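You operate a simulated robot arm through the tools that you are given. There is no shell and no other tool. Be economical: measure what you need, move in short steps, check, and stop when the job is done.

The job below is to be done with a simulated robot arm. You get a single attempt, and the scene is never put back.

JOB
Shut the fullest docked cube light in the blue box, then bring the other two to 50% on STORE.
Fine: lift it out while the charger is off; shut the lid; switch off at the end; the other two stay in their wells; leave the light beside the charger alone. Set down upright: what you pick out.

It is judged by the outcome, as a careful person would: the job done as asked, and still so three seconds after it is handed in. It fails if anything else is knocked over, pushed out of place, dropped, spilled or broken. A push-on lid holds only when it is set on centred and level and pressed home; a screw cap is set on level and turned clockwise until tight.

ROBOT AND FRAMES
A 6-joint arm with a two-finger parallel gripper, fixed in place. Base frame: the origin is at the foot of the arm, x ahead of it, y to its left, z up; the work surface is at about z = 0.86. Lengths are in m, angles in degrees, forces in N, time in s.
With the tool pointing down near the work surface it reaches from about 0.26 to 0.68 m from the base axis. Its first joint turns from -66.0 to 66.0 degrees. Payload 2.9 kg.
The tool frame sits at the grasp point between the pads (the TCP): z along the fingers, y along the line on which they close. The tips reach 0.03 m beyond it. The gripper opens to 0.11 m. The fingers are 0.02 m wide and 0.01 m thick; the gripper's body (0.048 by 0.112 m) begins 0.055 m behind the TCP.
Orientation is that of the tool frame in the base frame, as a unit quaternion [w, x, y, z]. With the fingers straight down and closing along the base's y, the tool's x points along the base's -x, its y along +y and its z along -z.

CONTROLS
- The arm moves only by the tool play_rows. Its argument "steps" is a list of rows, each an object (a shift or turn left out is 0, a gripper value left out holds the last) with "delta_pos": the shift along the tool's x, y, z in m, a list of three; "dr": the turn, a rotation vector about the tool's x, y, z in degrees, a list of three; "claw": the opening, from 0 (shut) to 1 (fully open). In form: [{"delta_pos": [tx, ty, tz], "dr": [wx, wy, wz], "claw": claw}, ...]. A call has 1 to 8 rows; each row shifts and turns the commanded pose from where the row before left it, along the tool's axes as they then stand. A row lasts 0.2 s, in which the tool goes at most 0.05 m and 8.6 degrees; a call with a longer step from one row to the next is refused whole, and so is a gripper value outside its range. Where a pose cannot be reached the arm comes as near as it can. A force on the tool above 40 N (or 10 N above the force at the start of the call, whichever is more), or a blocked arm, ends the call early, and 0.2 s more pass. Each finger travels about 0.108 m/s and halts on what it meets, pressing with about 26 N; the grip force reading is that of the motor and also rises with nothing between the fingers. The clock runs only during rows and for 0.2 s after the last one: add rows that do not move to give the fingers time. It gives the time, the measured TCP pose, the force on the tool (base axes), the opening and the grip force at its end, in the units of the frame above (readings bear some noise), with the torque about the TCP (base axes, N m) and any sound that the robot's microphone picked up.
- Cameras (640 x 400 px; columns grow to the right, rows downward): "scene" is fixed at [0.0889, 0.4409, 1.3954]; the picture's right is [-0.67, -0.74, 0.00], its down [-0.31, 0.29, -0.91] and it looks along [0.67, -0.61, -0.42] (base axes); focal length 271 px, centre (320, 200). "wrist" rides on the gripper at [0.072, 0.017, -0.103] in the tool frame; the picture's right is [-0.23, 0.97, 0.00], its down [-0.76, -0.18, -0.62] and it looks along [-0.61, -0.14, 0.78] (tool axes); focal length 222 px, centre (320, 200).
- snapshot(camera): a new picture of that camera. The clock stands still meanwhile.
- pixel_to_xyz(camera, pixels): there is no depth. For up to 12 entries [column, row, z] of the newest picture of that camera ("zoom" is the newest enlarged one), the place [x, y] in the base frame at which the ray of that pixel passes the height z, good to about 0.002 m. The clock stands still meanwhile.
- inspect(camera, box): a new picture of the part [left, top, right, bottom] of that camera's present view, enlarged. The clock stands still meanwhile.
- sign_off(): hands the job in; it is judged then, once.

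Go step by step. Measure first, check grasps and placings, and put right what went wrong. The budget is 80 turns and 34 pictures, counting those below and the enlarged ones. Unless the task says otherwise, let go and move clear before handing in, and close with one line.

The tools are called by a JSON object that holds its "method" and its "body". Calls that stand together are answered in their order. play_rows: Moves the arm, as the interface text tells. Its arguments: {"type":"object","properties":{"steps":{"type":"array"}},"required":["steps"]} The other tools are called the same way: snapshot (camera) takes a picture; pixel_to_xyz (camera, pixels) gives the place at which the rays of pixels pass given heights; inspect (camera, box) takes an enlarged picture of a part of a camera's view; sign_off () hands the job in.

At the start:

```text
clock: 0.0
position: [0.355, -0.0456, 1.2507]
tcp_rot: [0.0, 0.0, 1.0, 0.0]
wrist_force: [-0.4, -0.2, 0.2]
torque: [0.0, 0.02, 0.01]
grip_width: 0.1099
finger_force: 0.0
```

scene: 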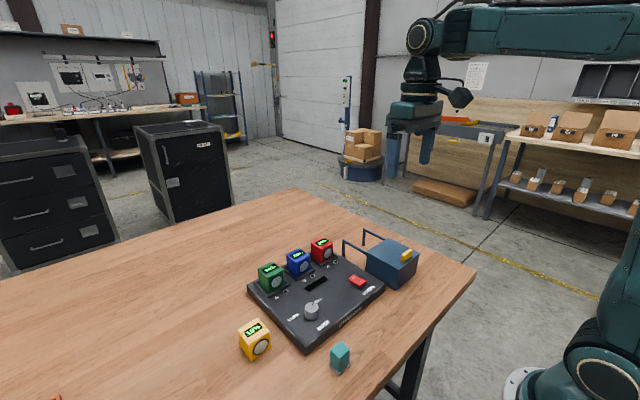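
wrist: 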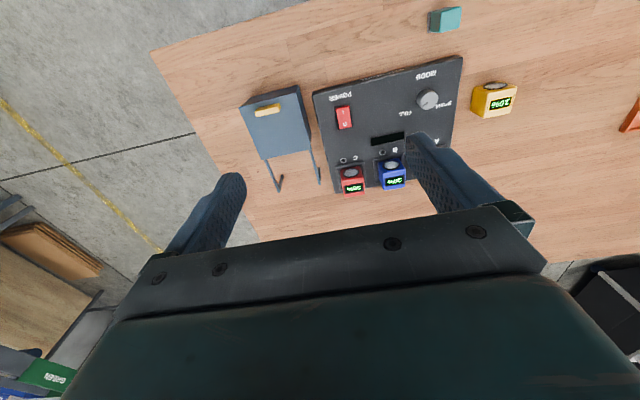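

The scene shows a charger with green, blue and red cube lights, a knob, a red power switch, and a blue box with a lid at (390,262). I'll zoom in to read the details.

{"method": "inspect", "body": {"camera": "scene", "box": [240, 225, 430, 345]}}

{"method": "inspect", "body": {"camera": "wrist", "box": [230, 50, 530, 220]}}

```text
3.33 times, centred on (335, 285) of scene
```

zoom: 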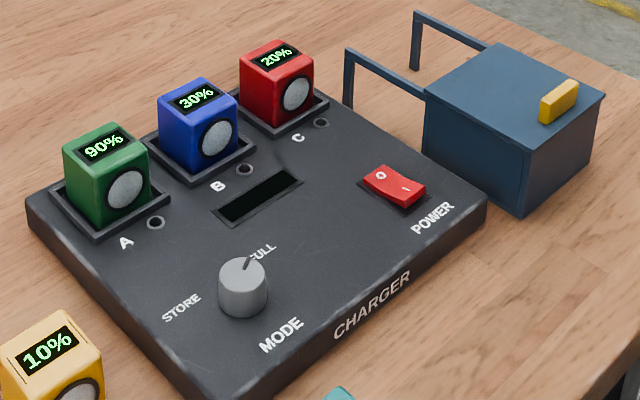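

```text
2.13 times, centred on (380, 135) of wrist
```

zoom: 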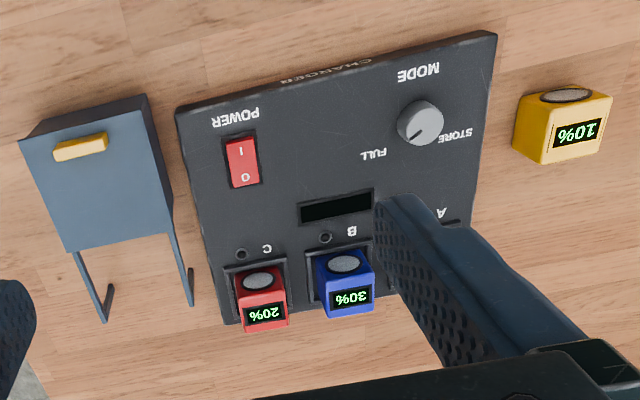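

Green in well A reads 90%, blue B 30%, red C 20%. The mode knob points at FULL, the display is dark, and the box has a lid with rails. Next I'll locate the parts from both views.

{"method": "pixel_to_xyz", "body": {"camera": "scene", "pixels": [[395.9, 288, 0.86], [366.5, 268.5, 0.86], [311.6, 306, 0.92], [270.2, 269.1, 0.94], [298.1, 255, 0.94], [321.8, 242.1, 0.94], [357.2, 280.8, 0.9], [366.5, 252.9, 0.93], [387.5, 239.1, 0.93], [420.5, 253.5, 0.93], [399.5, 271.5, 0.93], [406.4, 255, 0.94]]}}

{"method": "pixel_to_xyz", "body": {"camera": "zoom", "pixels": [[80, 147, 0.94], [20, 138, 0.93], [145, 97, 0.93], [172, 230, 0.93], [67, 251, 0.93], [242, 162, 0.9], [425, 118, 0.92], [262, 305, 0.94], [348, 285, 0.94], [178, 112, 0.89], [496, 34, 0.89], [230, 322, 0.89]]}}

```text
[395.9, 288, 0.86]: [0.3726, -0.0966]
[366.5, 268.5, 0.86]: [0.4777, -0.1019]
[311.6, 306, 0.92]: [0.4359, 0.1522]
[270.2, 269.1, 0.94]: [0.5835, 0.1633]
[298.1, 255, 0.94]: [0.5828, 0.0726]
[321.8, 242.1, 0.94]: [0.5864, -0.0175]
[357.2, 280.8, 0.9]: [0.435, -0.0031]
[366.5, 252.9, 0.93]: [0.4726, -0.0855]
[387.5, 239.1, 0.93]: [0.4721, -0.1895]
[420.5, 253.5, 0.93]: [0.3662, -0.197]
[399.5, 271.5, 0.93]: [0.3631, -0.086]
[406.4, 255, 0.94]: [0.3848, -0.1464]
```

```text
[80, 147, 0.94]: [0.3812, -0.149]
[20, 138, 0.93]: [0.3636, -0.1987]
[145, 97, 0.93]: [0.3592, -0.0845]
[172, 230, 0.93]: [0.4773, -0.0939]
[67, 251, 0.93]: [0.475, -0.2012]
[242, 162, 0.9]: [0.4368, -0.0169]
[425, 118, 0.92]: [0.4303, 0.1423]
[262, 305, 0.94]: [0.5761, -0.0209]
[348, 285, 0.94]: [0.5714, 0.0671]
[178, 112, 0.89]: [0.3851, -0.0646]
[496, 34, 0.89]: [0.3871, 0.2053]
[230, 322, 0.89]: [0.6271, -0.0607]
```

Both views agree: the lid spans x 0.365–0.475, y −0.09…−0.2 with its knob at about (0.383,−0.148), and rails run on in +x, so it looks like a sliding lid. I'll move closer to the box for a better look.

{"method": "play_rows", "body": {"steps": [{"delta_pos": [0, -0.0205, 0.036], "claw": 0.4}, {"delta_pos": [0, -0.0205, 0.036]}, {"delta_pos": [0, -0.0205, 0.036]}, {"delta_pos": [0, -0.0205, 0.036]}, {"delta_pos": [0, -0.0205, 0.036]}, {}]}}

{"method": "snapshot", "body": {"camera": "wrist"}}

```text
clock: 1.4
position: [0.3532, -0.1478, 1.0703]
tcp_rot: [0.0, -0.001, 1.0, 0.0]
wrist_force: [0.1, -0.7, 0.5]
torque: [0.04, 0.0, 0.05]
grip_width: 0.0438
finger_force: 0.0
```

```text
29 pictures are left
```

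wrist: 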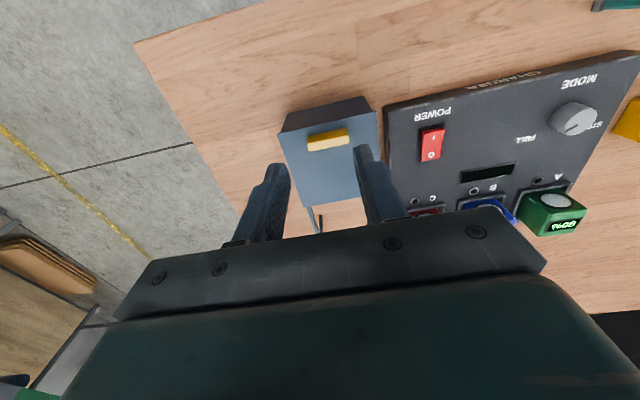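

{"method": "inspect", "body": {"camera": "wrist", "box": [260, 85, 420, 185]}}

{"method": "inspect", "body": {"camera": "scene", "box": [335, 220, 431, 280]}}

```text
4.00 times, centred on (340, 135) of wrist
```

zoom: 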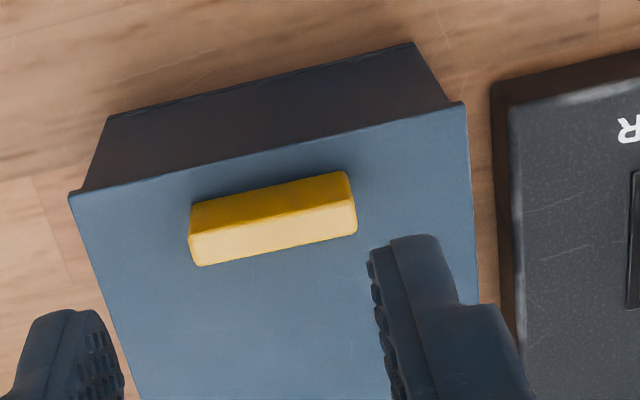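

```text
6.67 times, centred on (383, 250) of scene
```

zoom: 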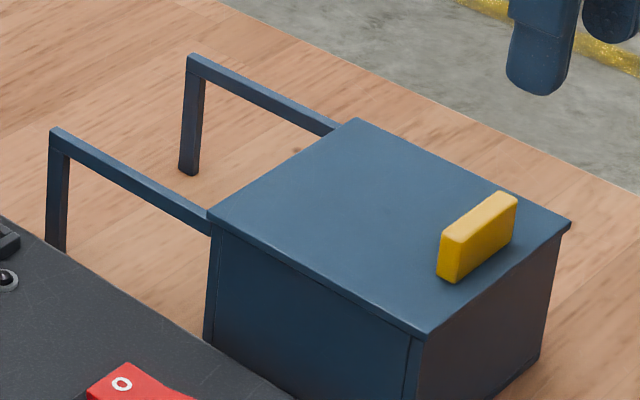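

It is a sliding lid with a yellow bar as handle, about 0.04 m along y. I'll straddle the bar, coming down to just above the lid surface.

{"method": "play_rows", "body": {"steps": [{"delta_pos": [-0.03, 0, 0.02], "claw": 0.65}, {"delta_pos": [0, 0, 0.04]}, {"delta_pos": [0, 0, 0.03]}, {"delta_pos": [0, 0, 0.008]}, {}]}}

{"method": "inspect", "body": {"camera": "scene", "box": [335, 220, 431, 280]}}

```text
clock: 2.6
position: [0.3853, -0.1463, 0.9722]
tcp_rot: [-0.001, 0.0, 1.0, -0.001]
wrist_force: [-0.9, 0.8, 0.9]
torque: [0.0, 0.04, -0.02]
grip_width: 0.0712
finger_force: 0.1
```

```text
6.67 times, centred on (383, 250) of scene
```

zoom: 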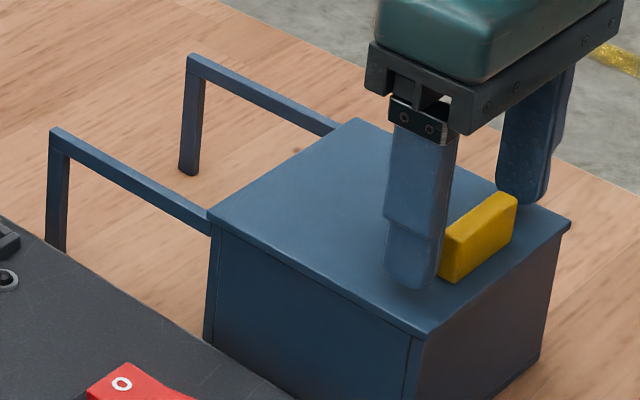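

The fingers straddle the bar with the tips just above the lid. I'll lower slightly and grip.

{"method": "play_rows", "body": {"steps": [{"delta_pos": [0.002, 0, 0.005]}, {"claw": 0.2}, {}, {}]}}

```text
clock: 3.6
position: [0.3835, -0.1449, 0.965]
tcp_rot: [0.0, -0.003, 1.0, 0.002]
wrist_force: [1.2, 21.8, 3.0]
torque: [0.14, 0.2, 0.02]
grip_width: 0.0435
finger_force: 45.1
```

The bar is gripped at 0.0435, with 22 N side load toward +y. I'll ease the tool +y and start sliding the lid in +x.

{"method": "play_rows", "body": {"steps": [{"delta_pos": [0, 0.002, 0]}, {"delta_pos": [-0.01, 0, 0]}, {"delta_pos": [-0.01, 0, 0]}]}}

```text
clock: 4.4
position: [0.4036, -0.1452, 0.9671]
tcp_rot: [0.0, 0.0, 1.0, 0.001]
wrist_force: [-0.6, 13.8, -2.1]
torque: [0.35, -0.18, 0.21]
grip_width: 0.0432
finger_force: 44.7
```

{"method": "play_rows", "body": {"steps": [{"delta_pos": [-0.015, 0.001, 0]}, {"delta_pos": [-0.015, 0, 0]}, {"delta_pos": [-0.015, 0, 0]}, {"delta_pos": [-0.015, 0, 0]}, {"delta_pos": [-0.015, 0, 0]}, {}]}}

{"method": "snapshot", "body": {"camera": "scene"}}

```text
clock: 5.8
position: [0.4791, -0.1454, 0.9669]
tcp_rot: [-0.001, 0.0, 1.0, 0.0]
wrist_force: [0.0, 0.6, -8.6]
torque: [-0.04, 0.54, -0.04]
grip_width: 0.0434
finger_force: 44.6
```

```text
25 pictures are left
```

scene: 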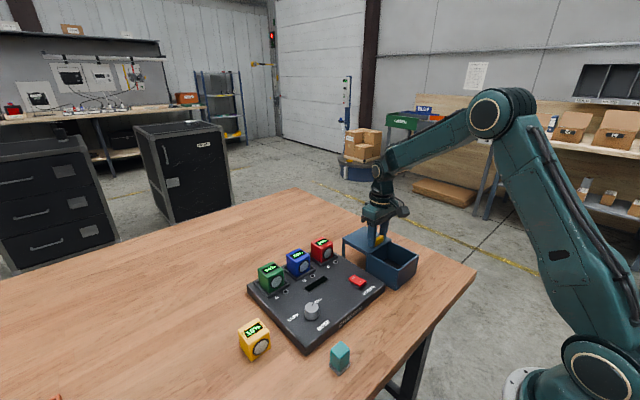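

The lid slid about 0.095 m and the box is nearly fully open. I'll push a little further, then release and rise.

{"method": "play_rows", "body": {"steps": [{"delta_pos": [-0.005, 0, 0]}, {"delta_pos": [-0.004, 0, 0]}, {}]}}

```text
clock: 6.6
position: [0.4834, -0.1446, 0.9666]
tcp_rot: [-0.006, 0.002, 1.0, 0.001]
wrist_force: [-30.6, -3.7, 4.4]
torque: [-0.15, 0.76, 0.04]
grip_width: 0.0434
finger_force: 44.6
```

−30 N in x at x=0.483 shows the lid is at its stop. I'll relax, release, lift, and look inside the box.

{"method": "play_rows", "body": {"steps": [{"delta_pos": [0.005, 0, 0]}, {"claw": 0.65}, {}, {"delta_pos": [0, 0, -0.04]}, {"delta_pos": [0, 0, -0.05]}, {"delta_pos": [0.03, 0, -0.04]}, {"delta_pos": [0.04, 0, -0.02]}, {}]}}

{"method": "snapshot", "body": {"camera": "wrist"}}

{"method": "inspect", "body": {"camera": "scene", "box": [335, 215, 431, 295]}}

```text
clock: 8.4
position: [0.4114, -0.1447, 1.1163]
tcp_rot: [0.001, -0.001, 1.0, 0.0]
wrist_force: [0.1, 0.9, -0.1]
torque: [0.0, -0.01, 0.07]
grip_width: 0.0713
finger_force: 0.1
```

```text
24 pictures are left
```

wrist: 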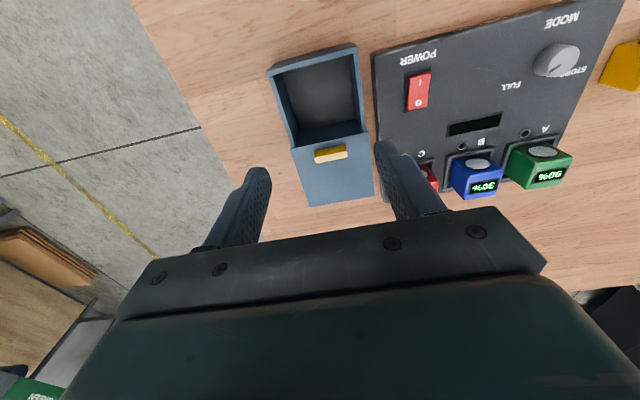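

```text
5.00 times, centred on (383, 255) of scene
```

zoom: 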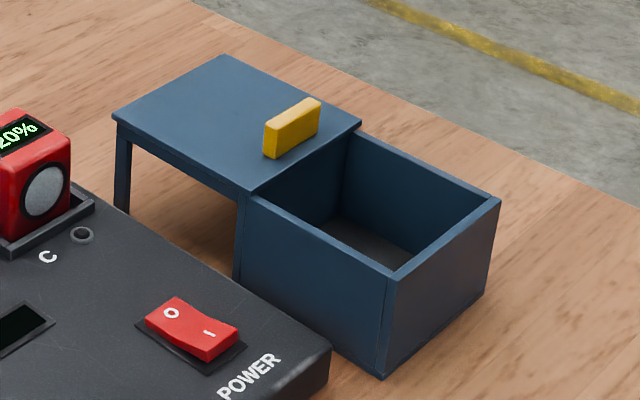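

The box is open and empty and the display is dark, so the charger is off. I'll go above the green cube at about (0.58, 0.163).

{"method": "play_rows", "body": {"steps": [{"delta_pos": [-0.021, 0.0385, 0.0]}, {"delta_pos": [-0.021, 0.0385, 0.0]}, {"delta_pos": [-0.021, 0.0385, 0.0]}, {"delta_pos": [-0.021, 0.0385, 0.0]}, {"delta_pos": [-0.021, 0.0385, 0.0]}, {"delta_pos": [-0.021, 0.0385, 0.0]}, {"delta_pos": [-0.021, 0.0385, 0.0], "claw": 0.7}, {"delta_pos": [-0.021, 0.0385, 0.0]}]}}

{"method": "inspect", "body": {"camera": "wrist", "box": [240, 60, 480, 220]}}

```text
clock: 10.2
position: [0.5789, 0.1643, 1.118]
tcp_rot: [-0.002, 0.0, 1.0, -0.001]
wrist_force: [0.6, -0.7, -0.5]
torque: [0.02, 0.02, 0.01]
grip_width: 0.0769
finger_force: 0.0
```

```text
2.50 times, centred on (360, 140) of wrist
```

zoom: 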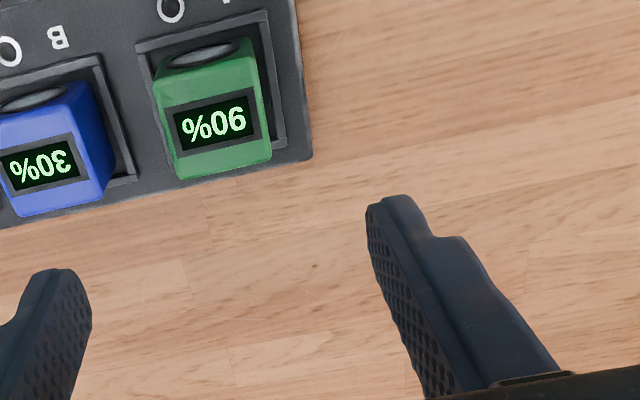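

I'll measure the top face corners of the green cube.

{"method": "pixel_to_xyz", "body": {"camera": "zoom", "pixels": [[155, 85, 0.935], [262, 68, 0.935], [270, 160, 0.935], [178, 180, 0.935], [213, 121, 0.935], [312, 158, 0.885], [213, 121, 0.945]]}}

{"method": "pixel_to_xyz", "body": {"camera": "scene", "pixels": [[258, 271, 0.935], [273.5, 261.9, 0.935], [283.4, 272.5, 0.935], [268, 282.5, 0.935], [270.5, 269.1, 0.935], [270.5, 269.1, 0.945]]}}

```text
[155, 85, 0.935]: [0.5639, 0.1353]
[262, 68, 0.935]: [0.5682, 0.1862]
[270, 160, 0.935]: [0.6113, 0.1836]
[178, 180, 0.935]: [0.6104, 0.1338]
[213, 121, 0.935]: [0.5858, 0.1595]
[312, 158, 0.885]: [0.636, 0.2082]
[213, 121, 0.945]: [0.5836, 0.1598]
```

```text
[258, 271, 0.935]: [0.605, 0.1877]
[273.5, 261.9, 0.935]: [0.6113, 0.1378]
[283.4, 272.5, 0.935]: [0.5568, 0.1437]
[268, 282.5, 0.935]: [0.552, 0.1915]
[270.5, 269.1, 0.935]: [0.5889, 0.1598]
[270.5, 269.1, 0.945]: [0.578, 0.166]
```

The green cube is centred at about (0.586, 0.160), top z about 0.935, 0.05 m wide. I'll align and descend.

{"method": "play_rows", "body": {"steps": [{"delta_pos": [-0.007, -0.004, 0.04]}, {"delta_pos": [0, 0, 0.045]}, {"delta_pos": [0, 0, 0.045]}, {"delta_pos": [0, 0, 0.035]}, {}]}}

{"method": "inspect", "body": {"camera": "scene", "box": [230, 220, 342, 290]}}

```text
clock: 11.4
position: [0.5871, 0.1598, 0.9534]
tcp_rot: [0.0, 0.001, 1.0, -0.001]
wrist_force: [-0.4, 0.7, -0.5]
torque: [0.0, -0.04, 0.02]
grip_width: 0.0769
finger_force: 0.1
```

```text
5.71 times, centred on (286, 255) of scene
```

zoom: 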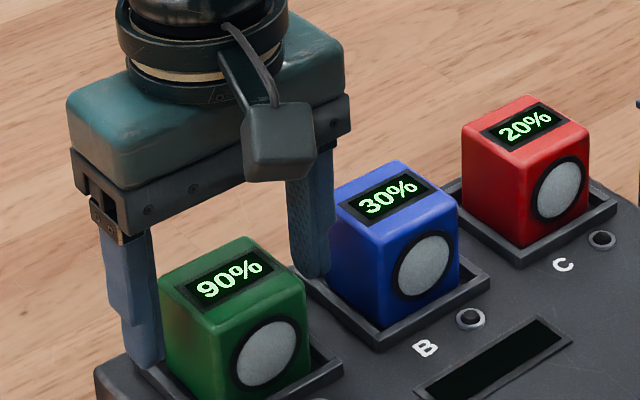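

The fingers straddle the green cube cleanly. I'll lower 0.02 and grip.

{"method": "play_rows", "body": {"steps": [{"delta_pos": [0, 0, 0.012]}, {"delta_pos": [0, 0, 0.008]}, {"claw": 0.3}, {}, {}]}}

```text
clock: 12.6
position: [0.5861, 0.1599, 0.9331]
tcp_rot: [0.0, 0.0, 1.0, 0.0]
wrist_force: [1.3, 0.6, 0.1]
torque: [0.01, -0.07, 0.01]
grip_width: 0.0499
finger_force: 26.1
```

Gripped at 0.0499 with almost no side force. I'll lift straight up.

{"method": "play_rows", "body": {"steps": [{"delta_pos": [0, 0, -0.01]}, {"delta_pos": [0, 0, -0.02]}, {"delta_pos": [0, 0, -0.04]}, {"delta_pos": [0, 0, -0.05]}, {"delta_pos": [0, 0, -0.03]}, {}]}}

{"method": "inspect", "body": {"camera": "scene", "box": [230, 170, 390, 270]}}

```text
clock: 14.0
position: [0.5888, 0.1593, 1.0828]
tcp_rot: [0.001, 0.001, 1.0, 0.0]
wrist_force: [0.3, -0.1, -1.8]
torque: [-0.02, 0.01, -0.03]
grip_width: 0.0497
finger_force: 26.1
```

```text
4.00 times, centred on (310, 220) of scene
```

zoom: 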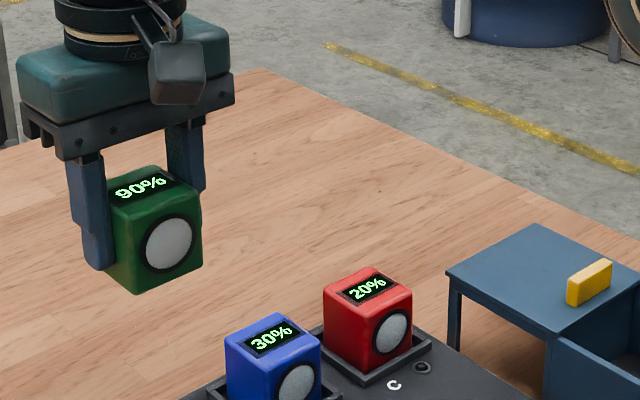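

Lifted cleanly. I'll carry it over the box opening, about (0.417, −0.144).

{"method": "play_rows", "body": {"steps": [{"delta_pos": [0.0214, -0.0379, 0]}, {"delta_pos": [0.0214, -0.0379, 0]}, {"delta_pos": [0.0214, -0.0379, 0]}, {"delta_pos": [0.0214, -0.0379, 0]}, {"delta_pos": [0.0214, -0.0379, 0]}, {"delta_pos": [0.0214, -0.0379, 0]}, {"delta_pos": [0.0214, -0.0379, 0]}, {"delta_pos": [0.0214, -0.0379, 0]}]}}

{"method": "snapshot", "body": {"camera": "wrist"}}

{"method": "inspect", "body": {"camera": "scene", "box": [335, 195, 447, 295]}}

```text
clock: 15.8
position: [0.4158, -0.1423, 1.0831]
tcp_rot: [0.001, -0.001, 1.0, 0.0]
wrist_force: [0.2, 0.1, -2.4]
torque: [0.02, -0.02, -0.02]
grip_width: 0.0498
finger_force: 26.0
```

```text
19 pictures are left
```

wrist: 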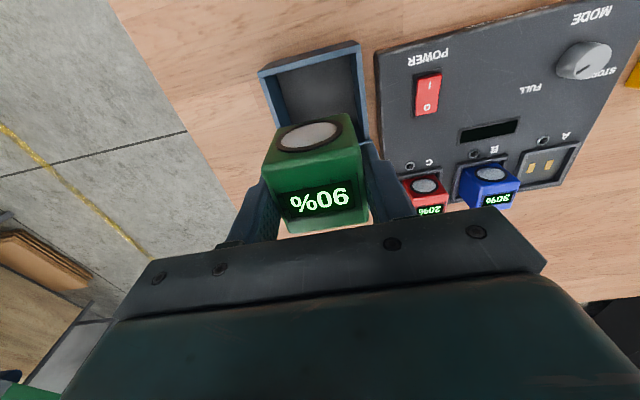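

```text
4.00 times, centred on (391, 245) of scene
```

zoom: 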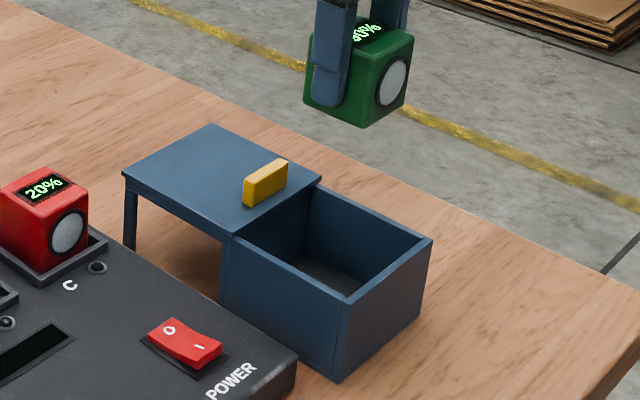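

Next I'll locate the rim of the opening in both views.

{"method": "pixel_to_xyz", "body": {"camera": "zoom", "pixels": [[342, 303, 0.922], [432, 240, 0.922], [235, 237, 0.922], [347, 291, 0.922], [420, 239, 0.922], [318, 181, 0.928], [340, 380, 0.86]]}}

{"method": "pixel_to_xyz", "body": {"camera": "wrist", "pixels": [[258, 72, 0.922], [360, 41, 0.922], [265, 76, 0.922], [356, 47, 0.922], [370, 140, 0.928]]}}

```text
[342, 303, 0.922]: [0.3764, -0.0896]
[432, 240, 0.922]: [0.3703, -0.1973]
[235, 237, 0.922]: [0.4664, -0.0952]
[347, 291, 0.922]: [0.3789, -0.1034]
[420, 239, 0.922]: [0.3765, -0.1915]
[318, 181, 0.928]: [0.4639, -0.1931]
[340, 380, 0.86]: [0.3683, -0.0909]
```

```text
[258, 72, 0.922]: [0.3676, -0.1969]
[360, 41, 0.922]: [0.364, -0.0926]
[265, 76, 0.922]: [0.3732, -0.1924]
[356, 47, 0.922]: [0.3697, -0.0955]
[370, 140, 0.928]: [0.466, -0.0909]
```

The interior spans y about −0.099…−0.19 and x about 0.375…0.464, so the centre is (0.418, −0.1445). I'll descend to near the floor.

{"method": "play_rows", "body": {"steps": [{"delta_pos": [-0.002, -0.002, 0.04]}, {"delta_pos": [0, 0, 0.04]}, {"delta_pos": [0, 0, 0.035]}, {"delta_pos": [0, 0, 0.025]}, {"delta_pos": [0, 0, 0.015]}, {}]}}

```text
clock: 17.2
position: [0.4189, -0.1463, 0.9269]
tcp_rot: [0.0, 0.0, 1.0, 0.0]
wrist_force: [-0.2, 0.1, -3.2]
torque: [0.0, 0.0, -0.02]
grip_width: 0.0497
finger_force: 25.7
```

{"method": "play_rows", "body": {"steps": [{"delta_pos": [0, 0.001, 0.006]}, {"delta_pos": [0, 0, 0.004]}, {"delta_pos": [0, 0, 0.003]}]}}

```text
clock: 18.0
position: [0.4188, -0.1447, 0.9135]
tcp_rot: [0.0, 0.0, 1.0, 0.0]
wrist_force: [-0.2, -1.0, -3.1]
torque: [-0.02, 0.01, -0.01]
grip_width: 0.05
finger_force: 25.5
```

No floor contact yet (force z unchanged), so I'll go down in small steps.

{"method": "play_rows", "body": {"steps": [{"delta_pos": [0, 0, 0.002]}, {"delta_pos": [0, 0, 0.002]}]}}

```text
clock: 18.6
position: [0.4184, -0.1441, 0.9098]
tcp_rot: [0.0, 0.0, 1.0, 0.0]
wrist_force: [-0.2, -1.0, -1.0]
torque: [0.01, 0.0, 0.0]
grip_width: 0.0499
finger_force: 25.6
```

{"method": "play_rows", "body": {"steps": [{"delta_pos": [0, 0, 0.0015]}, {}]}}

```text
clock: 19.2
position: [0.4178, -0.1444, 0.9098]
tcp_rot: [0.0, 0.0, 1.0, 0.0]
wrist_force: [0.1, -0.4, -2.1]
torque: [0.02, -0.02, 0.05]
grip_width: 0.0497
finger_force: 25.8
```

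{"method": "play_rows", "body": {"steps": [{"delta_pos": [0, 0, 0.002]}, {}]}}

```text
clock: 19.8
position: [0.418, -0.1451, 0.9073]
tcp_rot: [0.001, -0.001, 1.0, 0.0]
wrist_force: [0.1, 0.4, 5.4]
torque: [0.07, 0.22, -0.04]
grip_width: 0.0498
finger_force: 25.7
```

Force z rose to +5 N, so the cube is on the floor. I'll release with a small opening and lift.

{"method": "play_rows", "body": {"steps": [{"claw": 0.56}, {}, {"delta_pos": [0, 0, -0.02]}, {"delta_pos": [0, 0, -0.04]}, {"delta_pos": [0, 0, -0.05]}, {"delta_pos": [0, 0, -0.03]}, {"delta_pos": [-0.02, 0, 0], "claw": 0.65}, {}]}}

{"method": "inspect", "body": {"camera": "wrist", "box": [220, 20, 460, 180]}}

{"method": "inspect", "body": {"camera": "scene", "box": [335, 215, 447, 285]}}

```text
clock: 21.6
position: [0.4376, -0.1443, 1.0467]
tcp_rot: [0.001, 0.001, 1.0, -0.001]
wrist_force: [-0.5, -0.6, 1.0]
torque: [0.03, -0.02, 0.01]
grip_width: 0.0715
finger_force: 0.2
```

```text
2.50 times, centred on (340, 100) of wrist
```

zoom: 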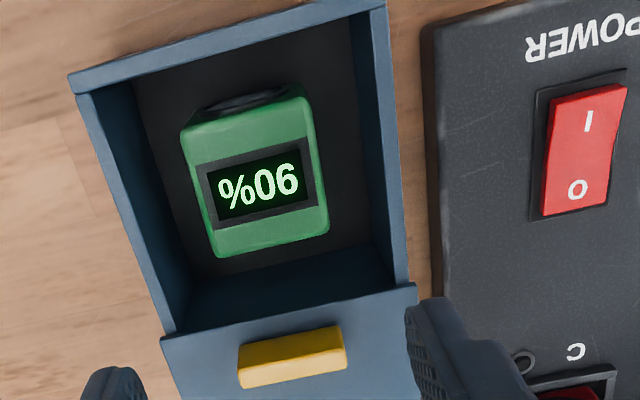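

```text
5.71 times, centred on (391, 250) of scene
```

zoom: 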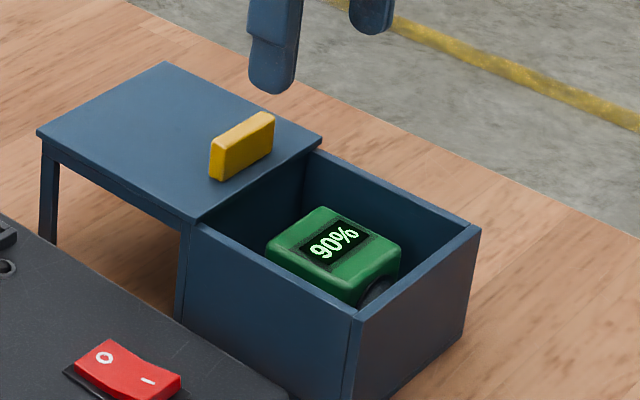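

The green cube sits upright inside, below the rim. I'll regrip the lid bar at x about 0.481.

{"method": "play_rows", "body": {"steps": [{"delta_pos": [-0.0435, 0, 0]}, {"delta_pos": [0, 0, 0.04]}, {"delta_pos": [0, 0, 0.03]}, {"delta_pos": [0, 0, 0.01]}, {"claw": 0.25}, {}, {}]}}

```text
clock: 23.2
position: [0.4806, -0.1451, 0.9679]
tcp_rot: [0.0, 0.001, 1.0, 0.0]
wrist_force: [0.1, -4.3, -5.7]
torque: [-0.14, -0.55, -0.01]
grip_width: 0.0433
finger_force: 44.7
```

Bar gripped at 0.0433. I'll slide it back −x by about 0.098.

{"method": "play_rows", "body": {"steps": [{"delta_pos": [0.015, 0, 0]}, {"delta_pos": [0.015, 0, 0]}, {"delta_pos": [0.015, 0, 0]}, {"delta_pos": [0.015, 0, 0]}, {"delta_pos": [0.015, 0, 0]}, {"delta_pos": [0.012, 0, 0]}, {"delta_pos": [0.007, 0, 0]}, {}]}}

```text
clock: 25.0
position: [0.387, -0.1461, 0.9674]
tcp_rot: [0.0, 0.0, 1.0, 0.0]
wrist_force: [-0.3, -3.0, 1.8]
torque: [0.0, 0.01, 0.19]
grip_width: 0.0434
finger_force: 44.7
```

{"method": "play_rows", "body": {"steps": [{"delta_pos": [0.002, 0, 0]}, {"delta_pos": [0.002, 0, 0]}, {}]}}

```text
clock: 25.8
position: [0.3836, -0.1446, 0.9658]
tcp_rot: [0.001, 0.0, 1.0, 0.0]
wrist_force: [4.9, -3.5, -7.4]
torque: [-0.15, -0.16, 0.0]
grip_width: 0.0434
finger_force: 45.2
```

{"method": "play_rows", "body": {"steps": [{"delta_pos": [0.002, 0, 0]}, {}]}}

```text
clock: 26.4
position: [0.382, -0.1447, 0.9665]
tcp_rot: [0.002, -0.001, 1.0, 0.0]
wrist_force: [18.5, -3.3, -18.9]
torque: [-0.06, -0.33, -0.07]
grip_width: 0.0432
finger_force: 44.6
```

+18 N in x means the closed stop has been reached. I'll release, rise, and head toward the mode knob.

{"method": "play_rows", "body": {"steps": [{"delta_pos": [-0.001, 0, 0]}, {"claw": 0.65}, {}, {"delta_pos": [0, 0, -0.04]}, {"delta_pos": [0, 0, -0.05]}, {"delta_pos": [-0.01, 0.04, -0.02]}, {"delta_pos": [0, 0.045, 0]}, {"delta_pos": [0, 0.045, 0]}]}}

{"method": "play_rows", "body": {"steps": [{"delta_pos": [0, 0.045, 0]}, {"delta_pos": [0, 0.045, 0]}, {"delta_pos": [0, 0.045, 0]}, {"delta_pos": [0, 0.025, 0]}, {}]}}

{"method": "snapshot", "body": {"camera": "wrist"}}

{"method": "inspect", "body": {"camera": "scene", "box": [240, 225, 430, 345]}}

```text
clock: 28.2
position: [0.3906, -0.0158, 1.0754]
tcp_rot: [0.0, -0.001, 1.0, 0.0]
wrist_force: [0.0, -0.2, 0.6]
torque: [-0.01, -0.02, -0.01]
grip_width: 0.0718
finger_force: 0.0
```

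```text
clock: 29.4
position: [0.3922, 0.1454, 1.0766]
tcp_rot: [0.0, 0.0, 1.0, 0.0]
wrist_force: [-0.5, 0.0, 0.5]
torque: [-0.01, -0.02, -0.02]
grip_width: 0.0718
finger_force: 0.1
```

```text
15 pictures are left
```

wrist: 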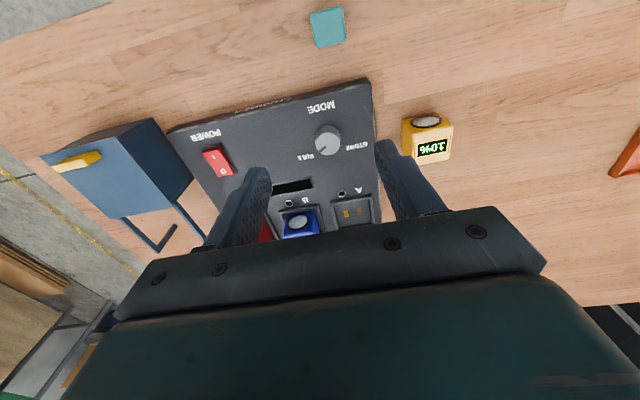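

```text
3.33 times, centred on (335, 285) of scene
```

zoom: 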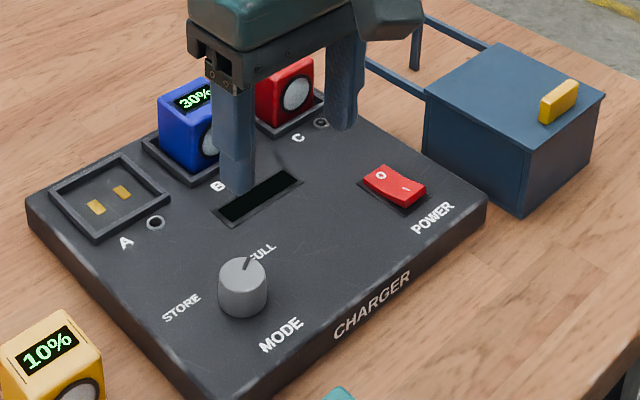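

The lid is back in its starting (shut) position. Now a close look at the knob and its labels.

{"method": "inspect", "body": {"camera": "wrist", "box": [270, 85, 398, 165]}}

{"method": "pixel_to_xyz", "body": {"camera": "wrist", "pixels": [[327, 137, 0.91], [327, 137, 0.92], [317, 157, 0.89], [356, 146, 0.89], [320, 108, 0.89]]}}

{"method": "pixel_to_xyz", "body": {"camera": "scene", "pixels": [[311.6, 306, 0.91], [311.6, 306, 0.92], [311.6, 315, 0.89], [293, 317, 0.89], [317.5, 301, 0.89]]}}

```text
5.00 times, centred on (334, 125) of wrist
```

zoom: 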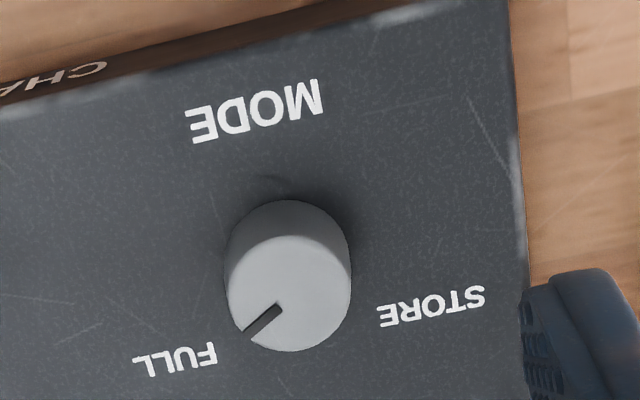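

```text
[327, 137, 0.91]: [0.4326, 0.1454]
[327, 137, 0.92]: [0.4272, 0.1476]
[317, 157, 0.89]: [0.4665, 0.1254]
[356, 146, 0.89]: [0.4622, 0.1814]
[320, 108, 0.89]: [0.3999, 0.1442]
```

```text
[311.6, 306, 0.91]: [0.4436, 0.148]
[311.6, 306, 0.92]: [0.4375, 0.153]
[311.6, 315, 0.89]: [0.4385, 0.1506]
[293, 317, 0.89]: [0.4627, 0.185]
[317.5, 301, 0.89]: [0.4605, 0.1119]
```

The knob's pointer is at FULL (toward +x−y) and STORE is toward +x+y, about 90° CCW from above. I'll refine the knob centre.

{"method": "pixel_to_xyz", "body": {"camera": "zoom", "pixels": [[295, 292, 0.91], [295, 292, 0.915], [295, 292, 0.92], [235, 290, 0.915], [352, 275, 0.915], [262, 322, 0.915]]}}

```text
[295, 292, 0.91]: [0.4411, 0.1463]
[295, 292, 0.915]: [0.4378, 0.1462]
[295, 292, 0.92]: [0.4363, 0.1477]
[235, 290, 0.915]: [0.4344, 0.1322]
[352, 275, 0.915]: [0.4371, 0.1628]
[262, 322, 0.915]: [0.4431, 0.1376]
```

The knob centre is about (0.438, 0.1475), top about 0.915. I'll pre-turn the tool about 43° clockwise (from above) over the knob and then descend.

{"method": "play_rows", "body": {"steps": [{"delta_pos": [-0.045, 0.002, 0], "claw": 0.55}, {"dr": [0, 0, 8.5]}, {"dr": [0, 0, 8.5]}, {"dr": [0, 0, 8.5]}, {"dr": [0, 0, 8.5]}, {"dr": [0, 0, 8.5]}, {"delta_pos": [0, 0, 0.045]}, {"delta_pos": [0, 0, 0.045]}]}}

{"method": "inspect", "body": {"camera": "scene", "box": [240, 245, 400, 345]}}

```text
clock: 31.2
position: [0.4373, 0.1479, 0.9865]
tcp_rot: [0.0, 0.363, 0.932, 0.001]
wrist_force: [0.7, -0.6, 0.1]
torque: [0.0, 0.0, -0.03]
grip_width: 0.0603
finger_force: 0.1
```

```text
4.00 times, centred on (320, 295) of scene
```

zoom: 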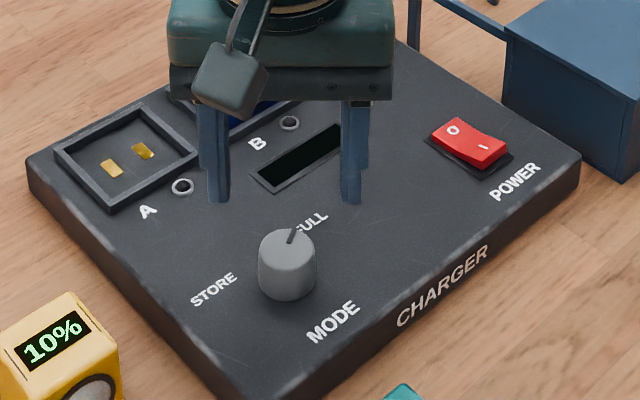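

The fingers are centred over the knob. I'll descend to z 0.928 and grip.

{"method": "play_rows", "body": {"steps": [{"delta_pos": [0, 0, 0.03]}, {"delta_pos": [0, 0, 0.02]}, {"delta_pos": [0, 0, 0.009]}, {"claw": 0.1}, {}, {}]}}

```text
clock: 32.6
position: [0.4374, 0.1475, 0.9275]
tcp_rot: [0.0, 0.363, 0.932, 0.001]
wrist_force: [-0.7, -0.8, -1.7]
torque: [-0.19, -0.2, -0.01]
grip_width: 0.0326
finger_force: 45.3
```

Gripped at 0.0326, centred. I'll turn CCW (negative about tool z).

{"method": "play_rows", "body": {"steps": [{"dr": [0, 0, -8.5]}, {"dr": [0, 0, -8.5]}, {"dr": [0, 0, -8.5]}, {"dr": [0, 0, -8.5]}, {"dr": [0, 0, -8.5]}, {"dr": [0, 0, -8.5]}]}}

```text
clock: 34.0
position: [0.4365, 0.1458, 0.9283]
tcp_rot: [-0.001, -0.073, 0.997, -0.002]
wrist_force: [-14.0, -24.3, 12.7]
torque: [-0.74, -0.08, -0.09]
grip_width: 0.0327
finger_force: 45.1
```

The knob is turning, with some side load, so I'll shift the command slightly toward −y/−x and continue.

{"method": "play_rows", "body": {"steps": [{"delta_pos": [0.001, -0.002, 0]}, {"dr": [0, 0, -8.5]}, {"dr": [0, 0, -8.5]}, {"dr": [0, 0, -8.5]}]}}

{"method": "inspect", "body": {"camera": "scene", "box": [240, 245, 400, 345]}}

```text
clock: 35.0
position: [0.4368, 0.1438, 0.9273]
tcp_rot: [0.0, -0.291, 0.957, -0.001]
wrist_force: [-5.7, -23.4, 9.9]
torque: [-0.6, 0.02, -0.07]
grip_width: 0.0326
finger_force: 45.1
```

```text
4.00 times, centred on (320, 295) of scene
```

zoom: 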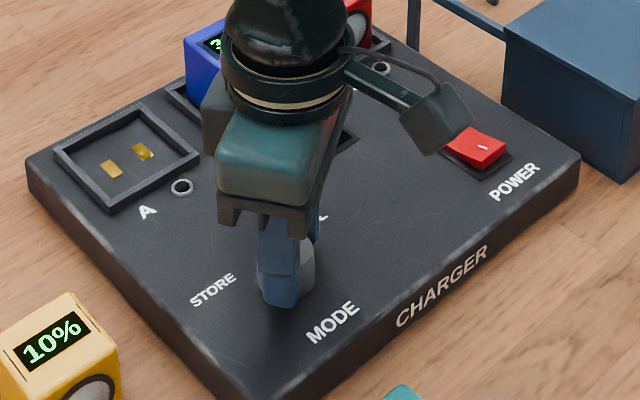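

76° turned so far. Two more steps, then I'll release, lift and check the pointer.

{"method": "play_rows", "body": {"steps": [{"dr": [0, 0, -8.5]}, {"dr": [0, 0, -6]}, {}]}}

```text
clock: 35.8
position: [0.4386, 0.1428, 0.9272]
tcp_rot: [0.001, -0.409, 0.913, -0.003]
wrist_force: [8.4, -24.3, 0.4]
torque: [-0.11, -0.9, -0.04]
grip_width: 0.0324
finger_force: 44.7
```

{"method": "play_rows", "body": {"steps": [{"claw": 0.55}, {}, {"delta_pos": [0, 0, -0.04]}, {"delta_pos": [0, 0, -0.05], "dr": [0, 0, 8.5]}, {"delta_pos": [0, 0, -0.05], "dr": [0, 0, 8.5]}, {"dr": [0, 0, 8.5]}, {"dr": [0, 0, 8.5]}, {"dr": [0, 0, 8.5]}]}}

{"method": "play_rows", "body": {"steps": [{"dr": [0, 0, 5.8]}, {"delta_pos": [0.045, 0, 0]}, {}]}}

{"method": "snapshot", "body": {"camera": "scene"}}

{"method": "inspect", "body": {"camera": "wrist", "box": [160, 60, 400, 210]}}

```text
clock: 37.6
position: [0.4355, 0.1451, 1.067]
tcp_rot: [0.0, -0.051, 0.999, 0.0]
wrist_force: [1.2, -0.4, 0.6]
torque: [0.02, 0.02, -0.06]
grip_width: 0.0604
finger_force: 0.2
```

```text
clock: 38.4
position: [0.3912, 0.1473, 1.0677]
tcp_rot: [0.001, -0.002, 1.0, 0.0]
wrist_force: [-0.1, 0.4, 0.3]
torque: [0.01, -0.02, 0.01]
grip_width: 0.0607
finger_force: 0.0
```

```text
10 pictures are left
```

scene: 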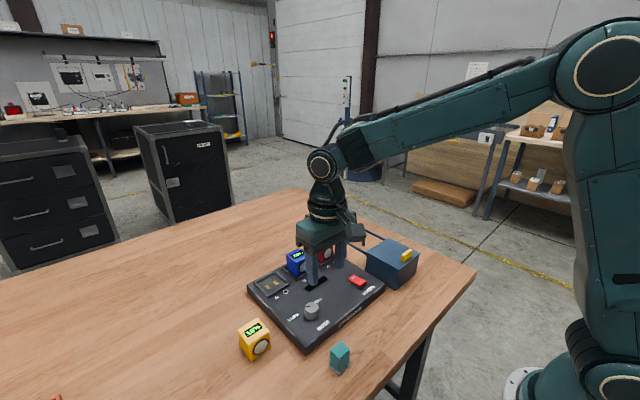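

```text
2.67 times, centred on (280, 135) of wrist
```

zoom: 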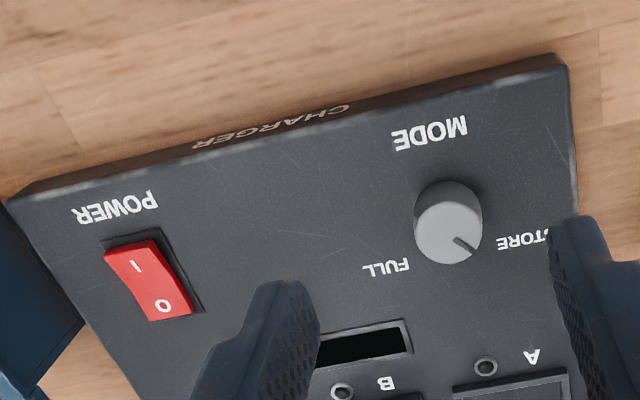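

The pointer now points roughly toward STORE; I'll compute its angle versus the label.

{"method": "pixel_to_xyz", "body": {"camera": "zoom", "pixels": [[455, 238, 0.915], [475, 256, 0.915], [525, 240, 0.888], [386, 268, 0.888], [448, 233, 0.915], [150, 278, 0.9], [137, 262, 0.9], [163, 305, 0.9]]}}

```text
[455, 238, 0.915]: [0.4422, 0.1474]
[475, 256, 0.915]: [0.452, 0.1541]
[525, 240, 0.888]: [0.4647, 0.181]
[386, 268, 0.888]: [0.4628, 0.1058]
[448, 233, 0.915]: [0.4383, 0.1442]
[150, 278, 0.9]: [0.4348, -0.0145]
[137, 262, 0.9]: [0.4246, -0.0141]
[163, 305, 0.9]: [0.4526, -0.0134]
```

The pointer is at about +35° while STORE sits at about +55° (it started at about −57°), so about 20° more is needed. I'll regrip at the refined centre (0.4375, 0.145) and turn.

{"method": "play_rows", "body": {"steps": [{"delta_pos": [-0.0463, -0.0025, 0]}, {"delta_pos": [0, 0, 0.05]}, {"delta_pos": [0, 0, 0.05]}, {"delta_pos": [0, 0, 0.04]}, {}, {"claw": 0.1}, {}, {}]}}

{"method": "play_rows", "body": {"steps": [{"dr": [0, 0, -7]}, {"dr": [0, 0, -7]}, {"dr": [0, 0, -7]}, {}]}}

```text
clock: 40.2
position: [0.4385, 0.146, 0.9259]
tcp_rot: [0.001, -0.005, 1.0, 0.002]
wrist_force: [1.4, 24.4, -12.5]
torque: [0.56, -1.09, 0.06]
grip_width: 0.0326
finger_force: 45.1
```

```text
clock: 41.2
position: [0.4384, 0.1455, 0.9266]
tcp_rot: [0.0, -0.188, 0.982, 0.001]
wrist_force: [2.2, 20.5, -8.6]
torque: [0.65, 0.15, 0.0]
grip_width: 0.0326
finger_force: 45.3
```

Now release, lift, straighten and check.

{"method": "play_rows", "body": {"steps": [{"claw": 0.55}, {}, {"delta_pos": [0, 0, -0.04]}, {"delta_pos": [0, 0, -0.05], "dr": [0, 0, 7]}, {"delta_pos": [0, 0, -0.05], "dr": [0, 0, 7]}, {"dr": [0, 0, 7]}, {"delta_pos": [0.046, 0, 0], "claw": 0}, {}]}}

{"method": "inspect", "body": {"camera": "wrist", "box": [160, 60, 400, 210]}}

```text
clock: 43.0
position: [0.3909, 0.1432, 1.0671]
tcp_rot: [0.0, -0.002, 1.0, -0.001]
wrist_force: [0.1, -0.3, 0.2]
torque: [-0.02, 0.03, 0.0]
grip_width: 0.0
finger_force: 26.3
```

```text
2.67 times, centred on (280, 135) of wrist
```

zoom: 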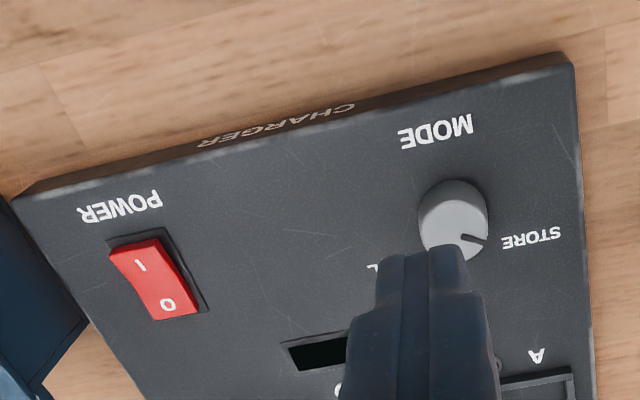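

{"method": "pixel_to_xyz", "body": {"camera": "zoom", "pixels": [[462, 237, 0.915], [487, 241, 0.915], [454, 228, 0.915], [532, 238, 0.888], [150, 280, 0.9], [140, 264, 0.9], [168, 305, 0.9], [137, 247, 0.9]]}}

```text
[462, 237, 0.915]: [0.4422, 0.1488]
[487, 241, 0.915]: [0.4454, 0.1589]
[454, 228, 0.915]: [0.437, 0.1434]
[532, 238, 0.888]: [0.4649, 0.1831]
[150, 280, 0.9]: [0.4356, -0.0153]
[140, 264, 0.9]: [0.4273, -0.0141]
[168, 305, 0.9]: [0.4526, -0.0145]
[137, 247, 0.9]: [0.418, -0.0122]
```

The pointer tip is at about +60° against the STORE label at about 55°, so it is set. Next is the switch: the "I" side is at about (0.422, −0.014). I'll move above it with fingers shut.

{"method": "play_rows", "body": {"steps": [{"delta_pos": [-0.008, -0.04, 0]}, {"delta_pos": [-0.008, -0.04, 0]}, {"delta_pos": [-0.008, -0.04, 0]}, {"delta_pos": [-0.007, -0.0375, 0]}, {"delta_pos": [0, 0, 0.05]}, {"delta_pos": [0, 0, 0.045]}, {"delta_pos": [0, 0, 0.012]}, {}]}}

{"method": "inspect", "body": {"camera": "scene", "box": [310, 240, 406, 300]}}

```text
clock: 44.8
position: [0.4221, -0.0155, 0.9615]
tcp_rot: [0.001, -0.002, 1.0, 0.001]
wrist_force: [-0.4, 0.3, -0.4]
torque: [0.01, -0.01, -0.01]
grip_width: 0.0001
finger_force: 26.2
```

```text
6.67 times, centred on (358, 270) of scene
```

zoom: 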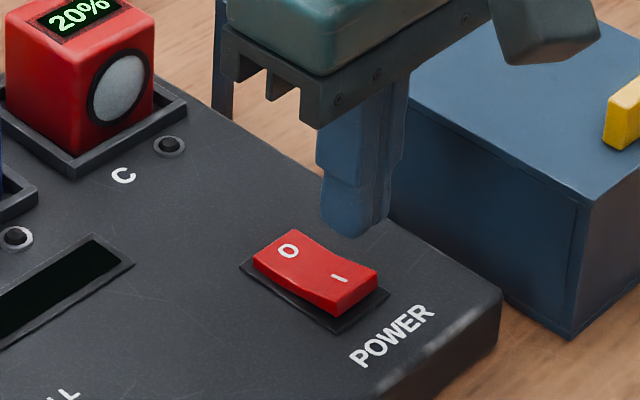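

The fingertip is above the "I" end. I'll press down in small steps.

{"method": "play_rows", "body": {"steps": [{"delta_pos": [0.001, 0, 0.01]}, {"delta_pos": [0, 0, 0.005]}, {"delta_pos": [0, 0, 0.004]}, {"delta_pos": [0, 0, 0.003]}, {"delta_pos": [0, 0, 0.003]}]}}

```text
clock: 46.0
position: [0.4217, -0.0143, 0.9361]
tcp_rot: [0.0, -0.001, 1.0, -0.001]
wrist_force: [0.5, -0.5, 1.3]
torque: [0.0, 0.01, 0.01]
grip_width: 0.0001
finger_force: 25.8
```

{"method": "play_rows", "body": {"steps": [{"delta_pos": [0, 0, 0.003]}, {"delta_pos": [0, 0, 0.003]}, {"delta_pos": [0, 0, 0.003]}, {"delta_pos": [0, 0, 0.003]}]}}

```text
clock: 47.0
position: [0.4221, -0.0138, 0.9286]
tcp_rot: [0.001, -0.002, 1.0, 0.0]
wrist_force: [-4.0, 0.7, 8.5]
torque: [0.02, 0.04, 0.0]
grip_width: 0.0001
finger_force: 26.3
stopped in row 4: the force on the tool passed its limit at 48 N (the readings are from after the stop); the commanded pose is now the measured one
```

Contact peaked at 48 N, so the rocker likely flipped. I'll lift and check the display.

{"method": "play_rows", "body": {"steps": [{"delta_pos": [0, 0, -0.03]}, {}]}}

{"method": "inspect", "body": {"camera": "scene", "box": [240, 225, 400, 325]}}

```text
clock: 47.6
position: [0.4241, -0.0155, 0.9585]
tcp_rot: [0.0, -0.001, 1.0, -0.001]
wrist_force: [0.2, 0.4, -0.8]
torque: [0.04, 0.01, 0.03]
grip_width: 0.0001
finger_force: 25.9
```

```text
4.00 times, centred on (320, 275) of scene
```

zoom: 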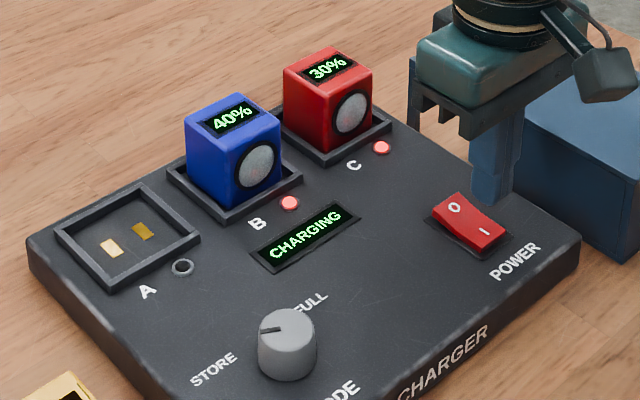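

Charging is on: blue 40%, red 30%, both rising. I'll move over the "O" end and check whether blue stops at 50.

{"method": "play_rows", "body": {"steps": [{"delta_pos": [-0.025, 0, 0]}, {}, {}, {}]}}

{"method": "inspect", "body": {"camera": "scene", "box": [240, 225, 400, 325]}}

```text
clock: 48.6
position: [0.4484, -0.0146, 0.9593]
tcp_rot: [0.002, -0.002, 1.0, -0.001]
wrist_force: [-0.7, 0.8, 1.1]
torque: [-0.02, -0.03, 0.02]
grip_width: 0.0
finger_force: 26.3
```

```text
4.00 times, centred on (320, 275) of scene
```

zoom: 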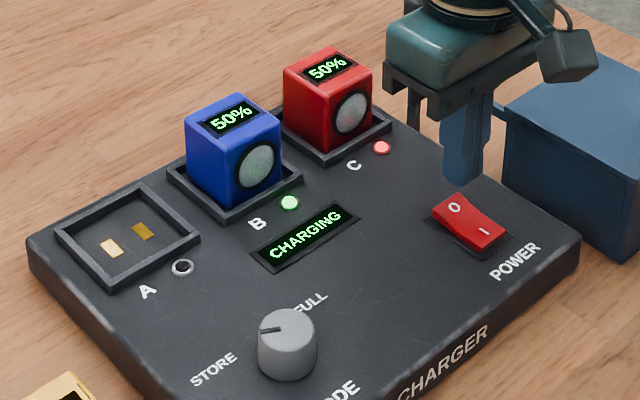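

Blue is done (green LED, 50%), and red shows 50% with its LED still red. I'll wait briefly and recheck.

{"method": "play_rows", "body": {"steps": [{}, {}, {}, {}, {}]}}

{"method": "inspect", "body": {"camera": "scene", "box": [240, 225, 400, 325]}}

```text
clock: 49.8
position: [0.4486, -0.0141, 0.959]
tcp_rot: [0.002, -0.001, 1.0, 0.001]
wrist_force: [0.3, -0.7, 1.3]
torque: [0.0, -0.02, 0.02]
grip_width: 0.0
finger_force: 26.3
```

```text
4.00 times, centred on (320, 275) of scene
```

zoom: 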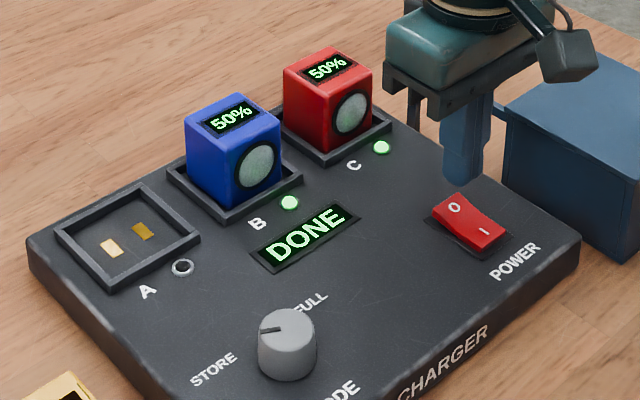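

The display says DONE and both cubes read 50% with green LEDs. I'll press the "O" end.

{"method": "play_rows", "body": {"steps": [{"delta_pos": [0, 0, 0.012]}, {"delta_pos": [0, 0, 0.006]}, {"delta_pos": [0, 0, 0.004]}, {"delta_pos": [0, 0, 0.003]}, {"delta_pos": [0, 0, 0.003]}, {"delta_pos": [0, 0, 0.003]}, {"delta_pos": [0, 0, 0.003]}]}}

```text
clock: 51.3
position: [0.449, -0.0138, 0.9294]
tcp_rot: [0.004, -0.001, 1.0, 0.0]
wrist_force: [-0.4, -0.3, 3.6]
torque: [0.02, 0.06, 0.02]
grip_width: 0.0
finger_force: 25.7
stopped in row 7: the force on the tool passed its limit at 46 N (the readings are from after the stop); the commanded pose is now the measured one
```

{"method": "play_rows", "body": {"steps": [{"delta_pos": [0, 0, -0.04]}, {"delta_pos": [0, 0, -0.05]}, {"delta_pos": [0, 0, -0.05]}, {"delta_pos": [0, 0, -0.05]}, {}]}}

{"method": "inspect", "body": {"camera": "scene", "box": [230, 220, 430, 370]}}

```text
clock: 52.5
position: [0.4457, -0.0148, 1.1188]
tcp_rot: [0.004, -0.001, 1.0, 0.0]
wrist_force: [-0.3, -0.2, -0.1]
torque: [0.01, 0.02, 0.01]
grip_width: 0.0
finger_force: 25.7
```

```text
2.67 times, centred on (330, 295) of scene
```

zoom: 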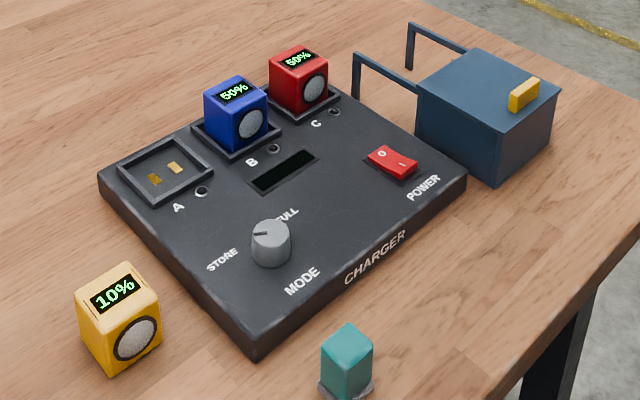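

The display and LEDs are dark, so the charger is off. Blue and red read 50% in their wells, the box lid is shut, the yellow light is untouched, and the arm is clear, so I'm handing in.

{"method": "sign_off", "body": {}}

```text
The job is handed in.
```

The green 90% light is upright in the blue box with the lid shut. Blue and red were charged to 50% on STORE and are still in their wells, the charger is off, and the yellow light was left alone.
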